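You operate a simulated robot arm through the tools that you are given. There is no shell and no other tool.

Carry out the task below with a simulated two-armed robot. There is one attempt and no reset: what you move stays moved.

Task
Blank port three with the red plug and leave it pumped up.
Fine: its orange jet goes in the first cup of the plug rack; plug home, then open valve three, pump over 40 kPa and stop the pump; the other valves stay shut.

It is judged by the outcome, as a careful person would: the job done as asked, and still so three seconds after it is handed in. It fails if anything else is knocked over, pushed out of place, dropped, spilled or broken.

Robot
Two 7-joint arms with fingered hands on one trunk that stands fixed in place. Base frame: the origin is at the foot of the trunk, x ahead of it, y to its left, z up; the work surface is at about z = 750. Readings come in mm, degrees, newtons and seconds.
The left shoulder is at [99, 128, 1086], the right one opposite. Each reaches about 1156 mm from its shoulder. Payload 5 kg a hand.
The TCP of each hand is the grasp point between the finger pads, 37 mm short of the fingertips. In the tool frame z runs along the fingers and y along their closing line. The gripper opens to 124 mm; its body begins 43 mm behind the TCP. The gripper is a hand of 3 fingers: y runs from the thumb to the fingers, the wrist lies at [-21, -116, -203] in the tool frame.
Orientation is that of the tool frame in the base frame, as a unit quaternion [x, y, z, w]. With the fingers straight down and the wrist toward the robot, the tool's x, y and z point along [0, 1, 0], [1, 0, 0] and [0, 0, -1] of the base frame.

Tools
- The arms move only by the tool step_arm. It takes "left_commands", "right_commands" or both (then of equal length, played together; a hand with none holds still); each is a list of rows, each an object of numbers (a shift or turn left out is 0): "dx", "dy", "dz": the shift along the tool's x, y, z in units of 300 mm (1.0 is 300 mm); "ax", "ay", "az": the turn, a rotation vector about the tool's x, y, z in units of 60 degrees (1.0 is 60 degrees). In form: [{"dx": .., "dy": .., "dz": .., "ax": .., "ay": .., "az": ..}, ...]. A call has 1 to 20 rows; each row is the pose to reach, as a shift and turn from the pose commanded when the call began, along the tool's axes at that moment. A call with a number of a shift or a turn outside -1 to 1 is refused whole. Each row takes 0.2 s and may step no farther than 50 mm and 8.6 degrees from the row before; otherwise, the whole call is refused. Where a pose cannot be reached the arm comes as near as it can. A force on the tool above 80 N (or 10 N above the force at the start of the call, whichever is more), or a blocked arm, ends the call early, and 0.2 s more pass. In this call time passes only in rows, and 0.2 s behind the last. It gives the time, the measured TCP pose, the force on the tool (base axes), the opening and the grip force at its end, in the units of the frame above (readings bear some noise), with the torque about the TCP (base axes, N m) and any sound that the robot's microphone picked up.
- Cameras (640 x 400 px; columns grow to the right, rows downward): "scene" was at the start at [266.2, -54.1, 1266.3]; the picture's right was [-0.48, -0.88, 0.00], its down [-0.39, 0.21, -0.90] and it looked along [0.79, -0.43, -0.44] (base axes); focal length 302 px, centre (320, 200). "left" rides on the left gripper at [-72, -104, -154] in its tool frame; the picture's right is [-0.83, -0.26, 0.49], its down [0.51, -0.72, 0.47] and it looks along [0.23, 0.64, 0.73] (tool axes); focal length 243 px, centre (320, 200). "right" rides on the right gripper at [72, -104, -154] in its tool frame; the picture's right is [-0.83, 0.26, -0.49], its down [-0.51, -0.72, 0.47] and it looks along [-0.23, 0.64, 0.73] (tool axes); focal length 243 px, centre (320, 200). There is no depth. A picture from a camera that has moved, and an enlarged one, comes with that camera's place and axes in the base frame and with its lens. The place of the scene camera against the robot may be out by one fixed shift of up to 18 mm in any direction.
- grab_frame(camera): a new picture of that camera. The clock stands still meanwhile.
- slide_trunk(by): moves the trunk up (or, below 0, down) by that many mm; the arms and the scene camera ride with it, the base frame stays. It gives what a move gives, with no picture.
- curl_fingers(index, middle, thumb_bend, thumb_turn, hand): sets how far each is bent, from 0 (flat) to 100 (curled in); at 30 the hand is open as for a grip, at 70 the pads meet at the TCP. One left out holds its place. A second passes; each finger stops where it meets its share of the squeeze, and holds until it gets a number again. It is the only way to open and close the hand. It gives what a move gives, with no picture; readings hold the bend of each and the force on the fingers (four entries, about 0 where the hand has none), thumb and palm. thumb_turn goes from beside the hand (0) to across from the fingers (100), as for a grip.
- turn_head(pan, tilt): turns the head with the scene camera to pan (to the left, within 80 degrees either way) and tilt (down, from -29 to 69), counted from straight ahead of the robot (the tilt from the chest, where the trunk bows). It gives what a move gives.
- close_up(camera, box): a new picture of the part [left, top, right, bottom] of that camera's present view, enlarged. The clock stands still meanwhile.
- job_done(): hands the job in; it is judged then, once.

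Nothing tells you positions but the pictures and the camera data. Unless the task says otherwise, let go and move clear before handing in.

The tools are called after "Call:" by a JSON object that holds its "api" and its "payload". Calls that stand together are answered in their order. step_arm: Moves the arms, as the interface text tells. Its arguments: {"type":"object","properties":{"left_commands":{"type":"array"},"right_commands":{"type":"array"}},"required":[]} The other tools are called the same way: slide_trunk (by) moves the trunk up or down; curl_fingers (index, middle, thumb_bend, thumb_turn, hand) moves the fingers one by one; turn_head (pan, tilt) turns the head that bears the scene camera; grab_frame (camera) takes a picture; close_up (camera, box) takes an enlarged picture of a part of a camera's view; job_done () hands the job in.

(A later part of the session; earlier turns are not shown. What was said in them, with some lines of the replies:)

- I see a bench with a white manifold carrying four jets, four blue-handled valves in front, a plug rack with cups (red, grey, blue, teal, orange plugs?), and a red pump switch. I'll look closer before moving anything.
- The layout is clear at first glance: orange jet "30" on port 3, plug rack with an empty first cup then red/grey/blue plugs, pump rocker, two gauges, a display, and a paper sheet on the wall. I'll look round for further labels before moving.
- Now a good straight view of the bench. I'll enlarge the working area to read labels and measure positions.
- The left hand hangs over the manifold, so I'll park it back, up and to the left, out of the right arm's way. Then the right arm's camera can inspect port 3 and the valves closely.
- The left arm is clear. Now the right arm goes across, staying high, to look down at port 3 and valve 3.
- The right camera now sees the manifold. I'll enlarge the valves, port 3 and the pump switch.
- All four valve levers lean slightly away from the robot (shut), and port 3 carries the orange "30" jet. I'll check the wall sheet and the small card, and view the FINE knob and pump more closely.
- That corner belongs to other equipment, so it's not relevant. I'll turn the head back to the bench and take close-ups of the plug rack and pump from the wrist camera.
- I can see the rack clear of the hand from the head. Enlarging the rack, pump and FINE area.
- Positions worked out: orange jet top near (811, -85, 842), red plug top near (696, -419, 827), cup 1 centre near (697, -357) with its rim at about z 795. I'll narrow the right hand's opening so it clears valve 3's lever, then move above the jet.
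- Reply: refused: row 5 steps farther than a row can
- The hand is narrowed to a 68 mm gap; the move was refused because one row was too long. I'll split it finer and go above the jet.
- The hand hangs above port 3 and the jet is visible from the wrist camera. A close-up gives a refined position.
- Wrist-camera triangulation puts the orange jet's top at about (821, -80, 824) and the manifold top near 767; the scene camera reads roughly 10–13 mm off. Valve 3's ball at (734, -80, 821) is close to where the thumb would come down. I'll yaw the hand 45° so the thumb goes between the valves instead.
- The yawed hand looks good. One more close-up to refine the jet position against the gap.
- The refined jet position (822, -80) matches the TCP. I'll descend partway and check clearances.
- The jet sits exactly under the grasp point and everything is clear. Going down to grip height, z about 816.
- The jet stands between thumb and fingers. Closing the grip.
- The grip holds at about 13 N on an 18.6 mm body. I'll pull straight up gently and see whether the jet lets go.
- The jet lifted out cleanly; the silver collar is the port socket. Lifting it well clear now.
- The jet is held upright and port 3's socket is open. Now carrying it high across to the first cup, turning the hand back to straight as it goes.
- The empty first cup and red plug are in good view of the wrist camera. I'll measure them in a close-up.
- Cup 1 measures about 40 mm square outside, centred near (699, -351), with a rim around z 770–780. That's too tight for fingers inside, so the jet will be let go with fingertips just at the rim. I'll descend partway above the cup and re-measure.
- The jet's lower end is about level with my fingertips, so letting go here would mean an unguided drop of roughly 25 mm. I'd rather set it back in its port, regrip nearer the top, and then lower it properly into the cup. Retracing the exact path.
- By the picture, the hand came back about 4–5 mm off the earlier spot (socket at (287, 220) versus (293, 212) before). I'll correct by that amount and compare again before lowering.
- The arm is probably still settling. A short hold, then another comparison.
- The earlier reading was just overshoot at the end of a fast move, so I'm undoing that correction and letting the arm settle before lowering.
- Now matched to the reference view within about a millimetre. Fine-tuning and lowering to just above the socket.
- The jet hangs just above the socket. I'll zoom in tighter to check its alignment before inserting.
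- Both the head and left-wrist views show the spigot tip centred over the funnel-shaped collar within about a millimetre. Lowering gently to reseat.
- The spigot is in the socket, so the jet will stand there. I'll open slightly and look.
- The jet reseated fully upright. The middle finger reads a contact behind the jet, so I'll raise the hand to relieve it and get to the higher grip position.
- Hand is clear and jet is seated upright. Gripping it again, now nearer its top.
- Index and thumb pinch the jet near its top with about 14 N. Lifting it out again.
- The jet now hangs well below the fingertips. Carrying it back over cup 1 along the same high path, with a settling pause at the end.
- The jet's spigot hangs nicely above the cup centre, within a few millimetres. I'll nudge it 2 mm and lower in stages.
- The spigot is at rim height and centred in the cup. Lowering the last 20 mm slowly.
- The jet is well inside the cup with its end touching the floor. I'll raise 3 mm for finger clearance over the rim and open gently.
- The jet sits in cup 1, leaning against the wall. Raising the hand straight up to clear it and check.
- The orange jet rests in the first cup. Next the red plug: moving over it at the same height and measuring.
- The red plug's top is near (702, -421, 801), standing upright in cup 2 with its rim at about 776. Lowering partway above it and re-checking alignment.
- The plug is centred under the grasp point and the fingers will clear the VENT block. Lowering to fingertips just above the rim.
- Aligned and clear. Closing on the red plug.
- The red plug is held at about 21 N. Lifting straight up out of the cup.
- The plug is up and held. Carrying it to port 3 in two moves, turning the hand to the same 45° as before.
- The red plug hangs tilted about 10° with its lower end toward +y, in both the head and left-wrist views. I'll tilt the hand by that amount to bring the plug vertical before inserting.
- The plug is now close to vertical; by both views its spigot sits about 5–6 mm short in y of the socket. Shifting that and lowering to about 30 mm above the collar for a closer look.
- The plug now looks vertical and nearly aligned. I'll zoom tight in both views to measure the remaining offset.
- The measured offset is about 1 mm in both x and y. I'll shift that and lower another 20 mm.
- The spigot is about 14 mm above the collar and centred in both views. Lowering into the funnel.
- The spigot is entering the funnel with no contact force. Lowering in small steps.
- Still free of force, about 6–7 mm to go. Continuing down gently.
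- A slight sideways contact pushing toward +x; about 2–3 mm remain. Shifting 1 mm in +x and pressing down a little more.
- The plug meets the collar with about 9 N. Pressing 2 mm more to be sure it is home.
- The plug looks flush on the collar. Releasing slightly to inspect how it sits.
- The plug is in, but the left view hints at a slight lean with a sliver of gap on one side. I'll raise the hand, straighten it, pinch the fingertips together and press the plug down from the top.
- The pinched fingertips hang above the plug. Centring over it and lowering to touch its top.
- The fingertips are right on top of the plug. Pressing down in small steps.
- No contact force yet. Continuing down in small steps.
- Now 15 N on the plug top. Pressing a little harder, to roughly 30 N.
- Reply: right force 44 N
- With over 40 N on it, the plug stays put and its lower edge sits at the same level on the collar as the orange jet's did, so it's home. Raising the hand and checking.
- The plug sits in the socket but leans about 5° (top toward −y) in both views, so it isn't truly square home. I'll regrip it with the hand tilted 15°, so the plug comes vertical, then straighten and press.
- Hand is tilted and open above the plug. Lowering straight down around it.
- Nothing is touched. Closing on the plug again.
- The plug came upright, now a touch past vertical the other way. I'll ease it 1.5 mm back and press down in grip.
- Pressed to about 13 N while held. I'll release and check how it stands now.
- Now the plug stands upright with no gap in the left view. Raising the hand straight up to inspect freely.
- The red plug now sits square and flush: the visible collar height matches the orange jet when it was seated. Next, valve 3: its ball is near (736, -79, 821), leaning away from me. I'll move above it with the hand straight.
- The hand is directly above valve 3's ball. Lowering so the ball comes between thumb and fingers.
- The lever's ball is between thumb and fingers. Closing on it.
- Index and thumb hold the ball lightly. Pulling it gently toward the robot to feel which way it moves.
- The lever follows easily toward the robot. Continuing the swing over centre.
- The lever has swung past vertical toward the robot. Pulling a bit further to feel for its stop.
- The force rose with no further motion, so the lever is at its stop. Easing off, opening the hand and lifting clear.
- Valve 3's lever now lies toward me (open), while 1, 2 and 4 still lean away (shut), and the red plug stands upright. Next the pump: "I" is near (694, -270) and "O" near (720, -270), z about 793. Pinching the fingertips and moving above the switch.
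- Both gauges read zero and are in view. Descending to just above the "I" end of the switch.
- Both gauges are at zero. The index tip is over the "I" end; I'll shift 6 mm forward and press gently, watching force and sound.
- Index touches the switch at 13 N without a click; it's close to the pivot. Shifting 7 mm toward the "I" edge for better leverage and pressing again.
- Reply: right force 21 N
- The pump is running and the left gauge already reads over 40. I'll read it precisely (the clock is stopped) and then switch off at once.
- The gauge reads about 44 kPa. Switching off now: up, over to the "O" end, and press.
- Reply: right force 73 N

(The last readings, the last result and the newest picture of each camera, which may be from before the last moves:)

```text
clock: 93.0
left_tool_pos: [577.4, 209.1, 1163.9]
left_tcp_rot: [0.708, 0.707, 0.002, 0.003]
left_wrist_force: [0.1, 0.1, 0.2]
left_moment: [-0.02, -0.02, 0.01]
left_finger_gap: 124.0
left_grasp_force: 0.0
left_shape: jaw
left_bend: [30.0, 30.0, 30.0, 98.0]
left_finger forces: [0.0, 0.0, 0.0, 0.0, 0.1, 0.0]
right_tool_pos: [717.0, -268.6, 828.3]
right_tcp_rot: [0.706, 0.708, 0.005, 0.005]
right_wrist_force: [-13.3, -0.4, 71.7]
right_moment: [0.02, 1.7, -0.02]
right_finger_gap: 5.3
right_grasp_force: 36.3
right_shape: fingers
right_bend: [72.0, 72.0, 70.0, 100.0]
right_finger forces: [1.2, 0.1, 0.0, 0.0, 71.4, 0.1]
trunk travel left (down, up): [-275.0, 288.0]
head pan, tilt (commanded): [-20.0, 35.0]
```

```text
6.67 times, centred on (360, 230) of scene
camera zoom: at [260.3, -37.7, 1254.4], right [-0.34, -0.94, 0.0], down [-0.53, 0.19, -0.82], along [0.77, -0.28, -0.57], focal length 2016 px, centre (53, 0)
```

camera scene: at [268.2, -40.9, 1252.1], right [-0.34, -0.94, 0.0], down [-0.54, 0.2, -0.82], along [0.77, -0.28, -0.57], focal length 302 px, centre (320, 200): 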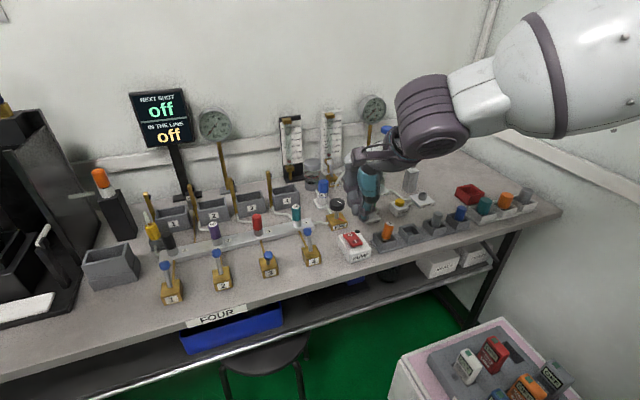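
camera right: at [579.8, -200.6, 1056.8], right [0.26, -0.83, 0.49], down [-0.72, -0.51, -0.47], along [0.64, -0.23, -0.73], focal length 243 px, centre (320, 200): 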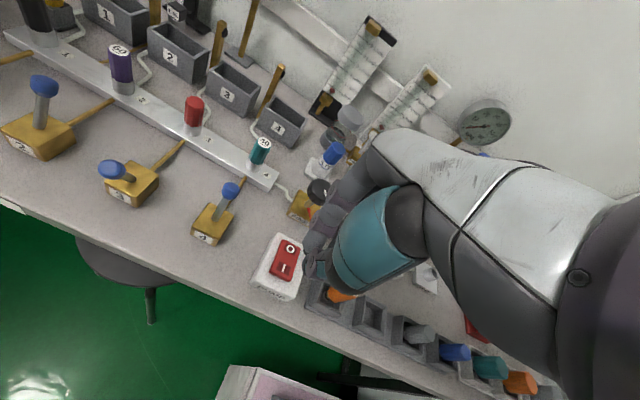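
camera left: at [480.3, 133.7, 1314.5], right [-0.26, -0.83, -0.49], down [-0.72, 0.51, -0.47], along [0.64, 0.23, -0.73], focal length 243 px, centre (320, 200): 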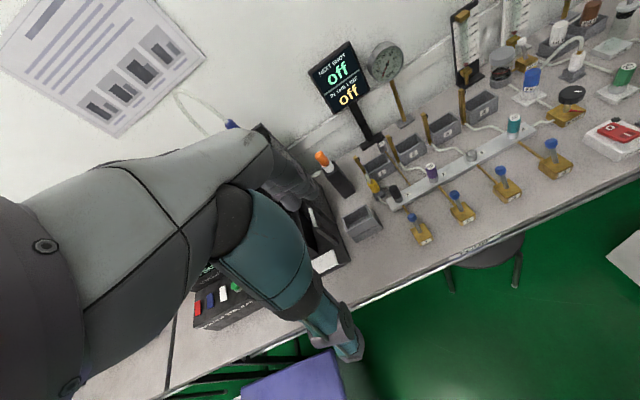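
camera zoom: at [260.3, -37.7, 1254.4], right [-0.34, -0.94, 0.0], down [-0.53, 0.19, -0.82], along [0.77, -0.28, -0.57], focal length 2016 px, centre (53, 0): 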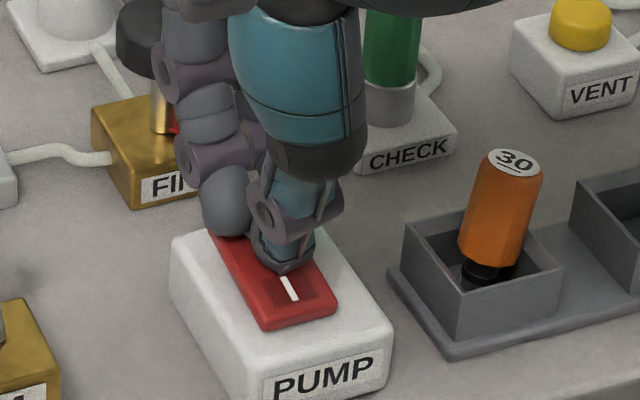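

The thumb, not the index, met the switch near its pivot, so it hasn't turned off; the gauge is near 47. Lifting off at once and pressing further back on the "O" end, gently.

Call:
{"api": "step_arm", "payload": {"right_commands": [{"dy": 0.015, "dz": -0.06}, {"dy": 0.05, "dz": -0.06}, {"dy": 0.05, "dz": -0.03}, {"dy": 0.05, "dz": -0.022}]}}

Call:
{"api": "close_up", "payload": {"camera": "scene", "box": [195, 105, 235, 145]}}

Call:
{"api": "close_up", "payload": {"camera": "scene", "box": [330, 200, 390, 260]}}

```text
clock: 94.0
left_tool_pos: [582.3, 207.9, 1162.3]
left_tcp_rot: [0.707, 0.707, 0.0, 0.001]
left_wrist_force: [-0.1, 0.4, -0.2]
left_moment: [0.03, 0.01, 0.01]
left_finger_gap: 124.0
left_grasp_force: 0.0
left_shape: jaw
left_bend: [30.0, 30.0, 30.0, 98.0]
left_finger forces: [0.0, 0.0, 0.1, 0.0, 0.1, 0.0]
right_tool_pos: [734.2, -270.9, 827.8]
right_tcp_rot: [0.707, 0.707, 0.001, 0.001]
right_wrist_force: [-1.7, -0.4, 23.0]
right_moment: [0.03, 0.45, 0.02]
right_finger_gap: 2.8
right_grasp_force: 12.1
right_shape: fingers
right_bend: [72.0, 72.0, 70.0, 100.0]
right_finger forces: [0.1, 0.0, 0.0, 0.0, 24.1, 0.0]
trunk travel left (down, up): [-275.0, 288.0]
head pan, tilt (commanded): [-20.0, 35.0]
```

```text
10.00 times, centred on (215, 125) of scene
camera zoom: at [265.8, -39.6, 1252.8], right [-0.34, -0.94, 0.0], down [-0.54, 0.2, -0.82], along [0.77, -0.28, -0.57], focal length 3024 px, centre (1370, 950)
```

zoom: 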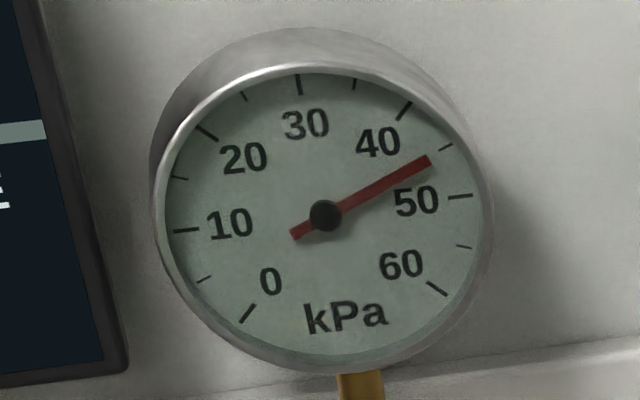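

```text
6.67 times, centred on (360, 230) of scene
camera zoom: at [265.8, -39.6, 1252.8], right [-0.34, -0.94, 0.0], down [-0.54, 0.2, -0.82], along [0.77, -0.28, -0.57], focal length 2016 px, centre (53, 0)
```

zoom: 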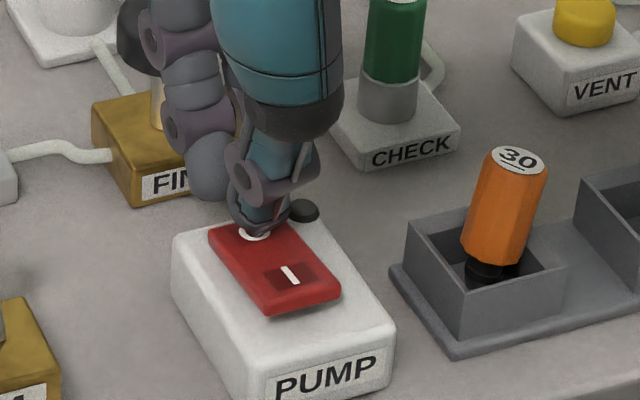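

The "O" end is down and the "I" end stands up, so the pump is off, with the gauge around 46 kPa. Lifting the hand and watching whether pressure holds.

Call:
{"api": "step_arm", "payload": {"right_commands": [{"dz": -0.04}, {"dz": -0.1}, {"dz": -0.2}, {"dz": -0.3}]}}

Call:
{"api": "close_up", "payload": {"camera": "scene", "box": [195, 105, 235, 145]}}

Call:
{"api": "close_up", "payload": {"camera": "scene", "box": [320, 190, 400, 270]}}

Call:
{"api": "close_up", "payload": {"camera": "scene", "box": [355, 90, 395, 130]}}

```text
clock: 95.0
left_tool_pos: [584.2, 207.0, 1160.4]
left_tcp_rot: [0.707, 0.707, 0.0, 0.0]
left_wrist_force: [0.1, 0.1, 0.1]
left_moment: [-0.02, -0.04, 0.01]
left_finger_gap: 123.6
left_grasp_force: 0.0
left_shape: jaw
left_bend: [30.0, 30.0, 30.0, 98.0]
left_finger forces: [0.0, 0.0, 0.0, 0.0, 0.1, 0.0]
right_tool_pos: [731.9, -274.6, 915.4]
right_tcp_rot: [0.707, 0.708, 0.0, 0.0]
right_wrist_force: [-1.0, 0.5, 0.7]
right_moment: [-0.04, -0.06, 0.02]
right_finger_gap: 3.6
right_grasp_force: 0.1
right_shape: fingers
right_bend: [72.0, 72.0, 70.0, 100.0]
right_finger forces: [0.0, 0.1, 0.1, 0.0, 0.1, 0.0]
trunk travel left (down, up): [-275.0, 288.0]
head pan, tilt (commanded): [-20.0, 35.0]
```

```text
10.00 times, centred on (215, 125) of scene
camera zoom: at [267.0, -39.9, 1252.4], right [-0.34, -0.94, 0.0], down [-0.54, 0.2, -0.82], along [0.77, -0.28, -0.57], focal length 3024 px, centre (1370, 950)
```

zoom: 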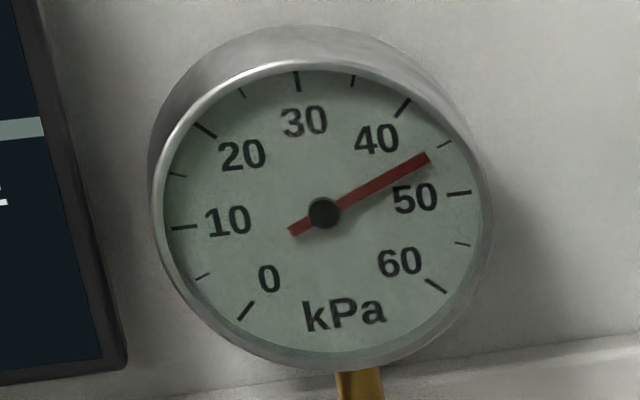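

```text
5.00 times, centred on (360, 230) of scene
camera zoom: at [267.0, -39.9, 1252.4], right [-0.34, -0.94, 0.0], down [-0.54, 0.2, -0.82], along [0.77, -0.28, -0.57], focal length 1512 px, centre (120, 50)
```

zoom: 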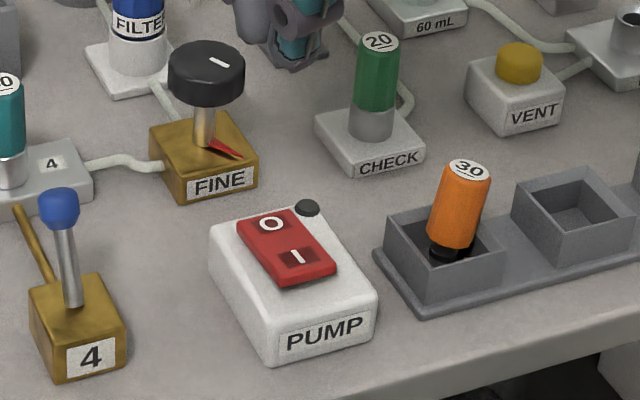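

```text
10.00 times, centred on (375, 110) of scene
camera zoom: at [267.0, -39.9, 1252.4], right [-0.34, -0.94, 0.0], down [-0.54, 0.2, -0.82], along [0.77, -0.28, -0.57], focal length 3024 px, centre (-230, 1100)
```

zoom: 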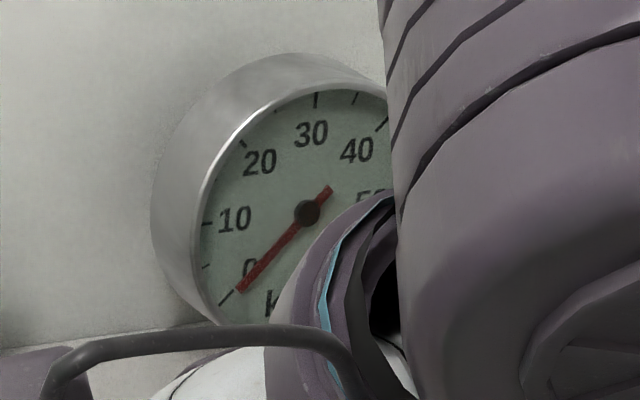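

The pressure holds near 46 kPa with the rocker on "O". I'll withdraw the right arm and then look over everything and the gauge again.

Call:
{"api": "step_arm", "payload": {"right_commands": [{"dz": -0.15}, {"dx": -0.05, "dy": -0.03, "dz": -0.28}, {"dx": -0.15, "dy": -0.1, "dz": -0.36}, {"dx": -0.27, "dy": -0.17, "dz": -0.4}, {"dx": -0.38, "dy": -0.24, "dz": -0.43}, {"dx": -0.5, "dy": -0.28, "dz": -0.45}, {"dx": -0.6, "dy": -0.28, "dz": -0.5}, {"dx": -0.6, "dy": -0.28, "dz": -0.5}]}}

Call:
{"api": "grab_frame", "payload": {"camera": "scene"}}

Call:
{"api": "close_up", "payload": {"camera": "scene", "box": [195, 105, 235, 145]}}

Call:
{"api": "close_up", "payload": {"camera": "left", "box": [456, 124, 492, 166]}}

Call:
{"api": "close_up", "payload": {"camera": "scene", "box": [140, 190, 340, 310]}}

Call:
{"api": "close_up", "payload": {"camera": "scene", "box": [330, 190, 480, 280]}}

```text
clock: 96.8
left_tool_pos: [585.6, 207.2, 1159.3]
left_tcp_rot: [0.708, 0.707, 0.0, 0.0]
left_wrist_force: [-0.1, 0.2, -0.4]
left_moment: [-0.02, -0.02, 0.0]
left_finger_gap: 123.9
left_grasp_force: 0.1
left_shape: jaw
left_bend: [30.0, 30.0, 30.0, 98.0]
left_finger forces: [0.0, 0.0, 0.0, 0.0, 0.0, 0.0]
right_tool_pos: [652.9, -451.9, 1065.2]
right_tcp_rot: [0.708, 0.707, 0.0, 0.0]
right_wrist_force: [-0.5, -0.3, -0.2]
right_moment: [-0.03, 0.02, 0.02]
right_finger_gap: 3.5
right_grasp_force: 0.0
right_shape: fingers
right_bend: [72.0, 72.0, 70.0, 100.0]
right_finger forces: [0.0, 0.1, 0.1, 0.0, 0.1, 0.0]
trunk travel left (down, up): [-275.0, 288.0]
head pan, tilt (commanded): [-20.0, 35.0]
```

```text
taken
camera scene: at [268.2, -40.3, 1252.1], right [-0.34, -0.94, 0.0], down [-0.54, 0.2, -0.82], along [0.77, -0.28, -0.57], focal length 302 px, centre (320, 200)
```

scene: 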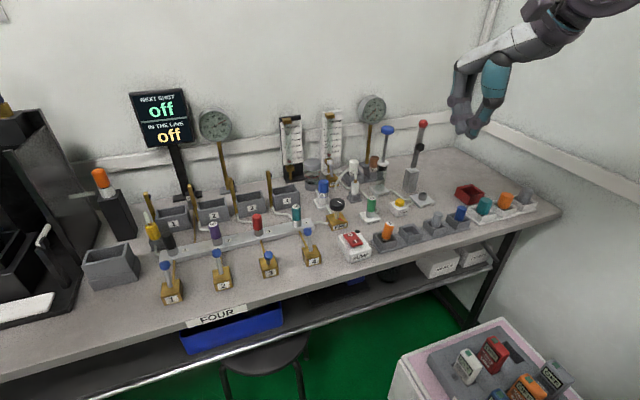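

```text
10.00 times, centred on (215, 125) of scene
camera zoom: at [268.2, -40.3, 1252.1], right [-0.34, -0.94, 0.0], down [-0.54, 0.2, -0.82], along [0.77, -0.28, -0.57], focal length 3024 px, centre (1370, 950)
```

zoom: 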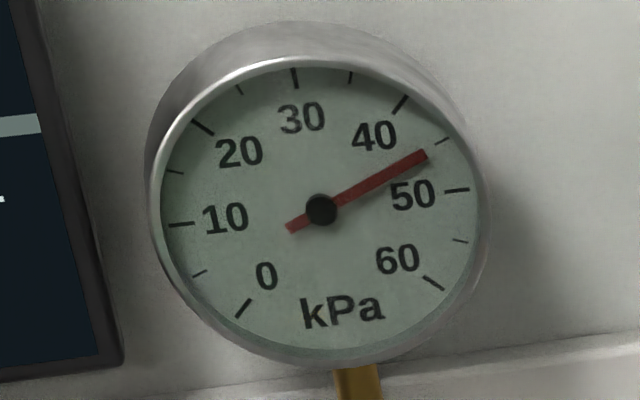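

```text
9.52 times, centred on (474, 145) of left
camera zoom: at [480.5, 134.1, 1314.3], right [-0.26, -0.83, -0.49], down [-0.72, 0.51, -0.47], along [0.64, 0.23, -0.73], focal length 2311 px, centre (-1147, 724)
```

zoom: 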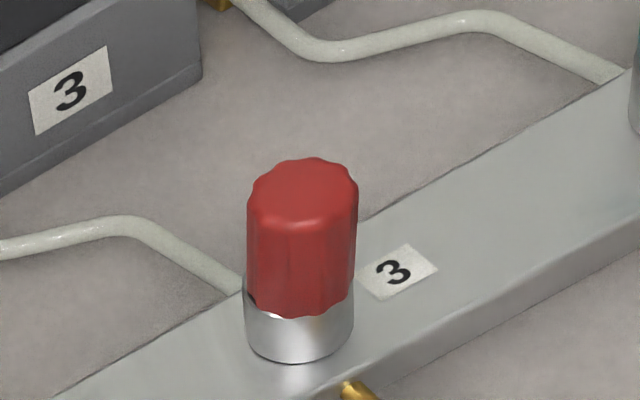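

```text
3.20 times, centred on (240, 250) of scene
camera zoom: at [268.2, -40.3, 1252.1], right [-0.34, -0.94, 0.0], down [-0.54, 0.2, -0.82], along [0.77, -0.28, -0.57], focal length 968 px, centre (576, 40)
```

zoom: 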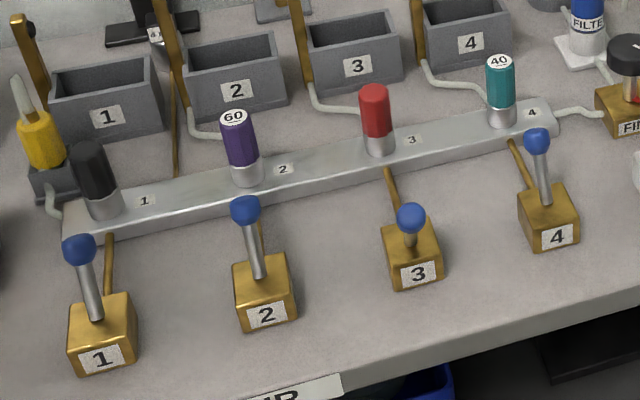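

```text
4.27 times, centred on (405, 235) of scene
camera zoom: at [268.2, -40.3, 1252.1], right [-0.34, -0.94, 0.0], down [-0.54, 0.2, -0.82], along [0.77, -0.28, -0.57], focal length 1290 px, centre (-43, 51)
```

zoom: 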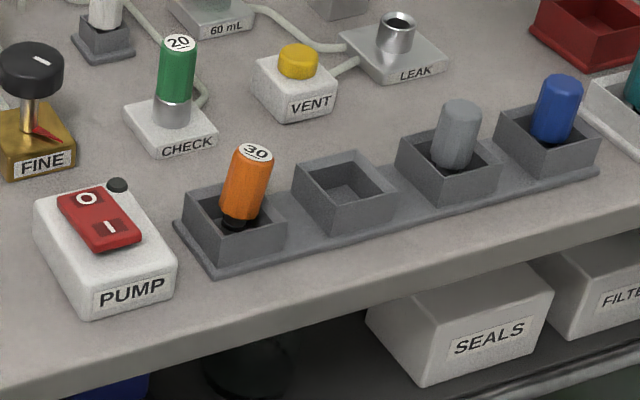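

Everything looks right: red plug flush in port 3, valve 3 open, valves 1, 2 and 4 shut, jet in the first cup, pump on "O", gauge about 46 kPa. I'll hold a few seconds and confirm the pressure stays up.

Call:
{"api": "step_arm", "payload": {"right_commands": [{"dz": 0}, {"dz": 0}, {"dz": 0}, {"dz": 0}, {"dz": 0}, {"dz": 0}, {"dz": 0}, {"dz": 0}, {"dz": 0}, {"dz": 0}, {"dz": 0}, {"dz": 0}, {"dz": 0}, {"dz": 0}, {"dz": 0}, {"dz": 0}, {"dz": 0}, {"dz": 0}, {"dz": 0}, {"dz": 0}]}}

Call:
{"api": "close_up", "payload": {"camera": "scene", "box": [195, 105, 235, 145]}}

Call:
{"api": "close_up", "payload": {"camera": "scene", "box": [280, 90, 400, 160]}}

```text
clock: 101.0
left_tool_pos: [585.0, 205.9, 1160.1]
left_tcp_rot: [0.707, 0.707, 0.0, 0.0]
left_wrist_force: [-0.8, 0.2, 0.3]
left_moment: [0.02, 0.02, 0.02]
left_finger_gap: 123.8
left_grasp_force: 0.1
left_shape: jaw
left_bend: [30.0, 30.0, 30.0, 98.0]
left_finger forces: [0.1, 0.0, 0.0, 0.0, 0.0, 0.0]
right_tool_pos: [652.0, -451.0, 1065.9]
right_tcp_rot: [0.707, 0.707, 0.0, 0.0]
right_wrist_force: [0.2, 0.1, -0.1]
right_moment: [0.02, -0.02, -0.02]
right_finger_gap: 3.8
right_grasp_force: 0.0
right_shape: fingers
right_bend: [72.0, 72.0, 70.0, 100.0]
right_finger forces: [0.0, 0.0, 0.1, 0.1, 0.0, 0.0]
trunk travel left (down, up): [-275.0, 288.0]
head pan, tilt (commanded): [-20.0, 35.0]
```

```text
10.00 times, centred on (215, 125) of scene
camera zoom: at [268.2, -40.5, 1252.1], right [-0.34, -0.94, 0.0], down [-0.54, 0.2, -0.82], along [0.77, -0.28, -0.57], focal length 3024 px, centre (1370, 950)
```

zoom: 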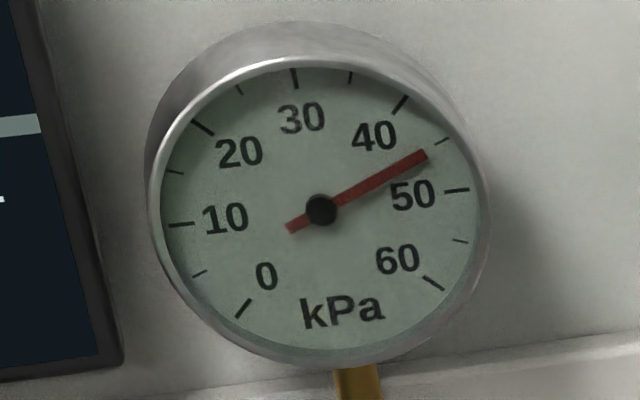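

```text
5.33 times, centred on (340, 125) of scene
camera zoom: at [268.2, -40.5, 1252.1], right [-0.34, -0.94, 0.0], down [-0.54, 0.2, -0.82], along [0.77, -0.28, -0.57], focal length 1613 px, centre (213, 600)
```

zoom: 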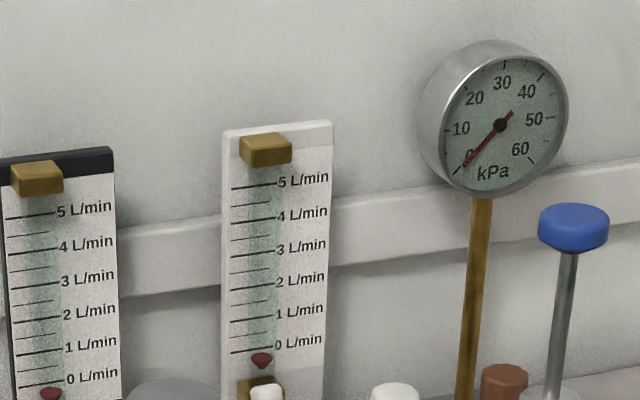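

The gauge holds steady at about 46 kPa. One last check that the switch stands exactly as it did at the start (off), using the same crop as before.

Call:
{"api": "close_up", "payload": {"camera": "scene", "box": [320, 180, 480, 280]}}

Call:
{"api": "close_up", "payload": {"camera": "scene", "box": [335, 220, 375, 265]}}

Call:
{"api": "grab_frame", "payload": {"camera": "right"}}

Call:
{"api": "close_up", "payload": {"camera": "right", "box": [120, 200, 280, 300]}}

```text
4.00 times, centred on (400, 230) of scene
camera zoom: at [268.2, -40.5, 1252.1], right [-0.34, -0.94, 0.0], down [-0.54, 0.2, -0.82], along [0.77, -0.28, -0.57], focal length 1210 px, centre (0, 80)
```

zoom: 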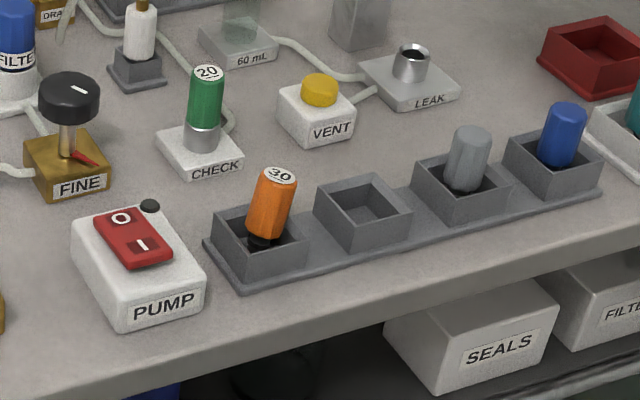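

```text
8.89 times, centred on (355, 242) of scene
camera zoom: at [268.2, -40.5, 1252.1], right [-0.34, -0.94, 0.0], down [-0.54, 0.2, -0.82], along [0.77, -0.28, -0.57], focal length 2688 px, centre (9, -178)
```

zoom: 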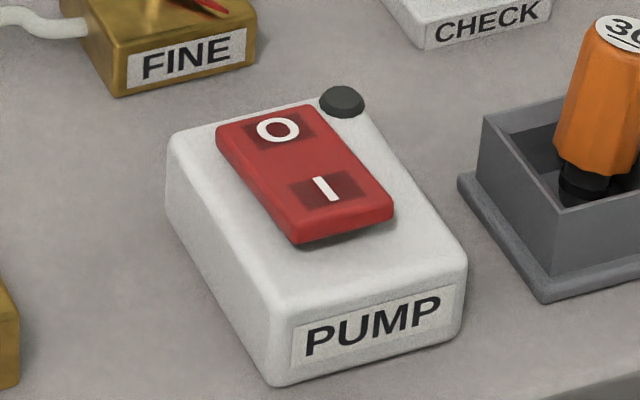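

```text
taken
camera right: at [546.9, -378.8, 1217.5], right [0.26, -0.83, 0.49], down [-0.72, -0.51, -0.47], along [0.64, -0.23, -0.73], focal length 243 px, centre (320, 200)
```

right: 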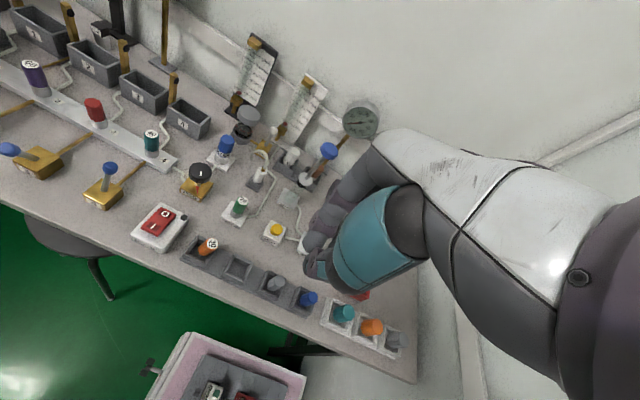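

```text
4.00 times, centred on (200, 250) of right
camera zoom: at [546.9, -378.8, 1217.5], right [0.26, -0.83, 0.49], down [-0.72, -0.51, -0.47], along [0.64, -0.23, -0.73], focal length 970 px, centre (800, 0)
```

zoom: 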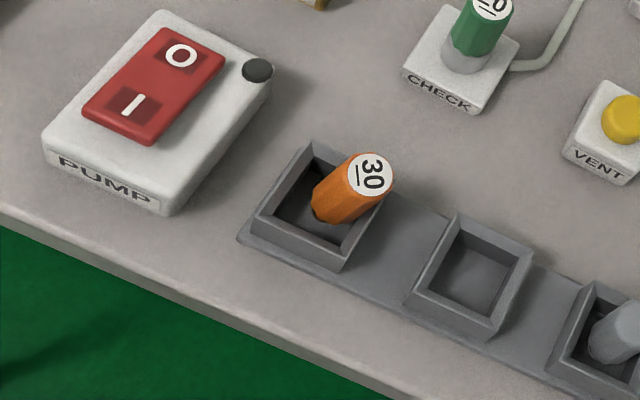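

The switch is as it was at the start ("O" down, lamp dark), the pump and rack haven't moved, and the line holds about 46 kPa. The red plug is home in port 3, valve 3 is open with the others shut, the orange jet is in the first cup, and both hands are clear. Handing in.

Call:
{"api": "job_done", "payload": {}}

```text
The job is handed in.
```

Port three is blanked with the red plug and pumped up. The line gauge read about 46 kPa and held steady for the last six seconds or so before I handed in.

- **Jet:** the orange jet is in the first cup of the plug rack, leaning slightly against the cup wall.
- **Plug:** the red plug went in at a slight lean the first time. I regripped it, straightened it and pressed it down. Its lower edge now sits on the collar just as the orange jet's did.
- **Valves:** valve three is open, with its lever pulled over to its stop toward the robot. Valves one, two and four are still shut.
- **Pump:** it is off, with the switch and lamp as they were at the start. My first try at switching it off pressed near the middle of the switch with about 70 N and didn't turn it off. A second press did, and the switch shows no damage.

I saw nothing else knocked over or moved, and both hands are clear of the bench.
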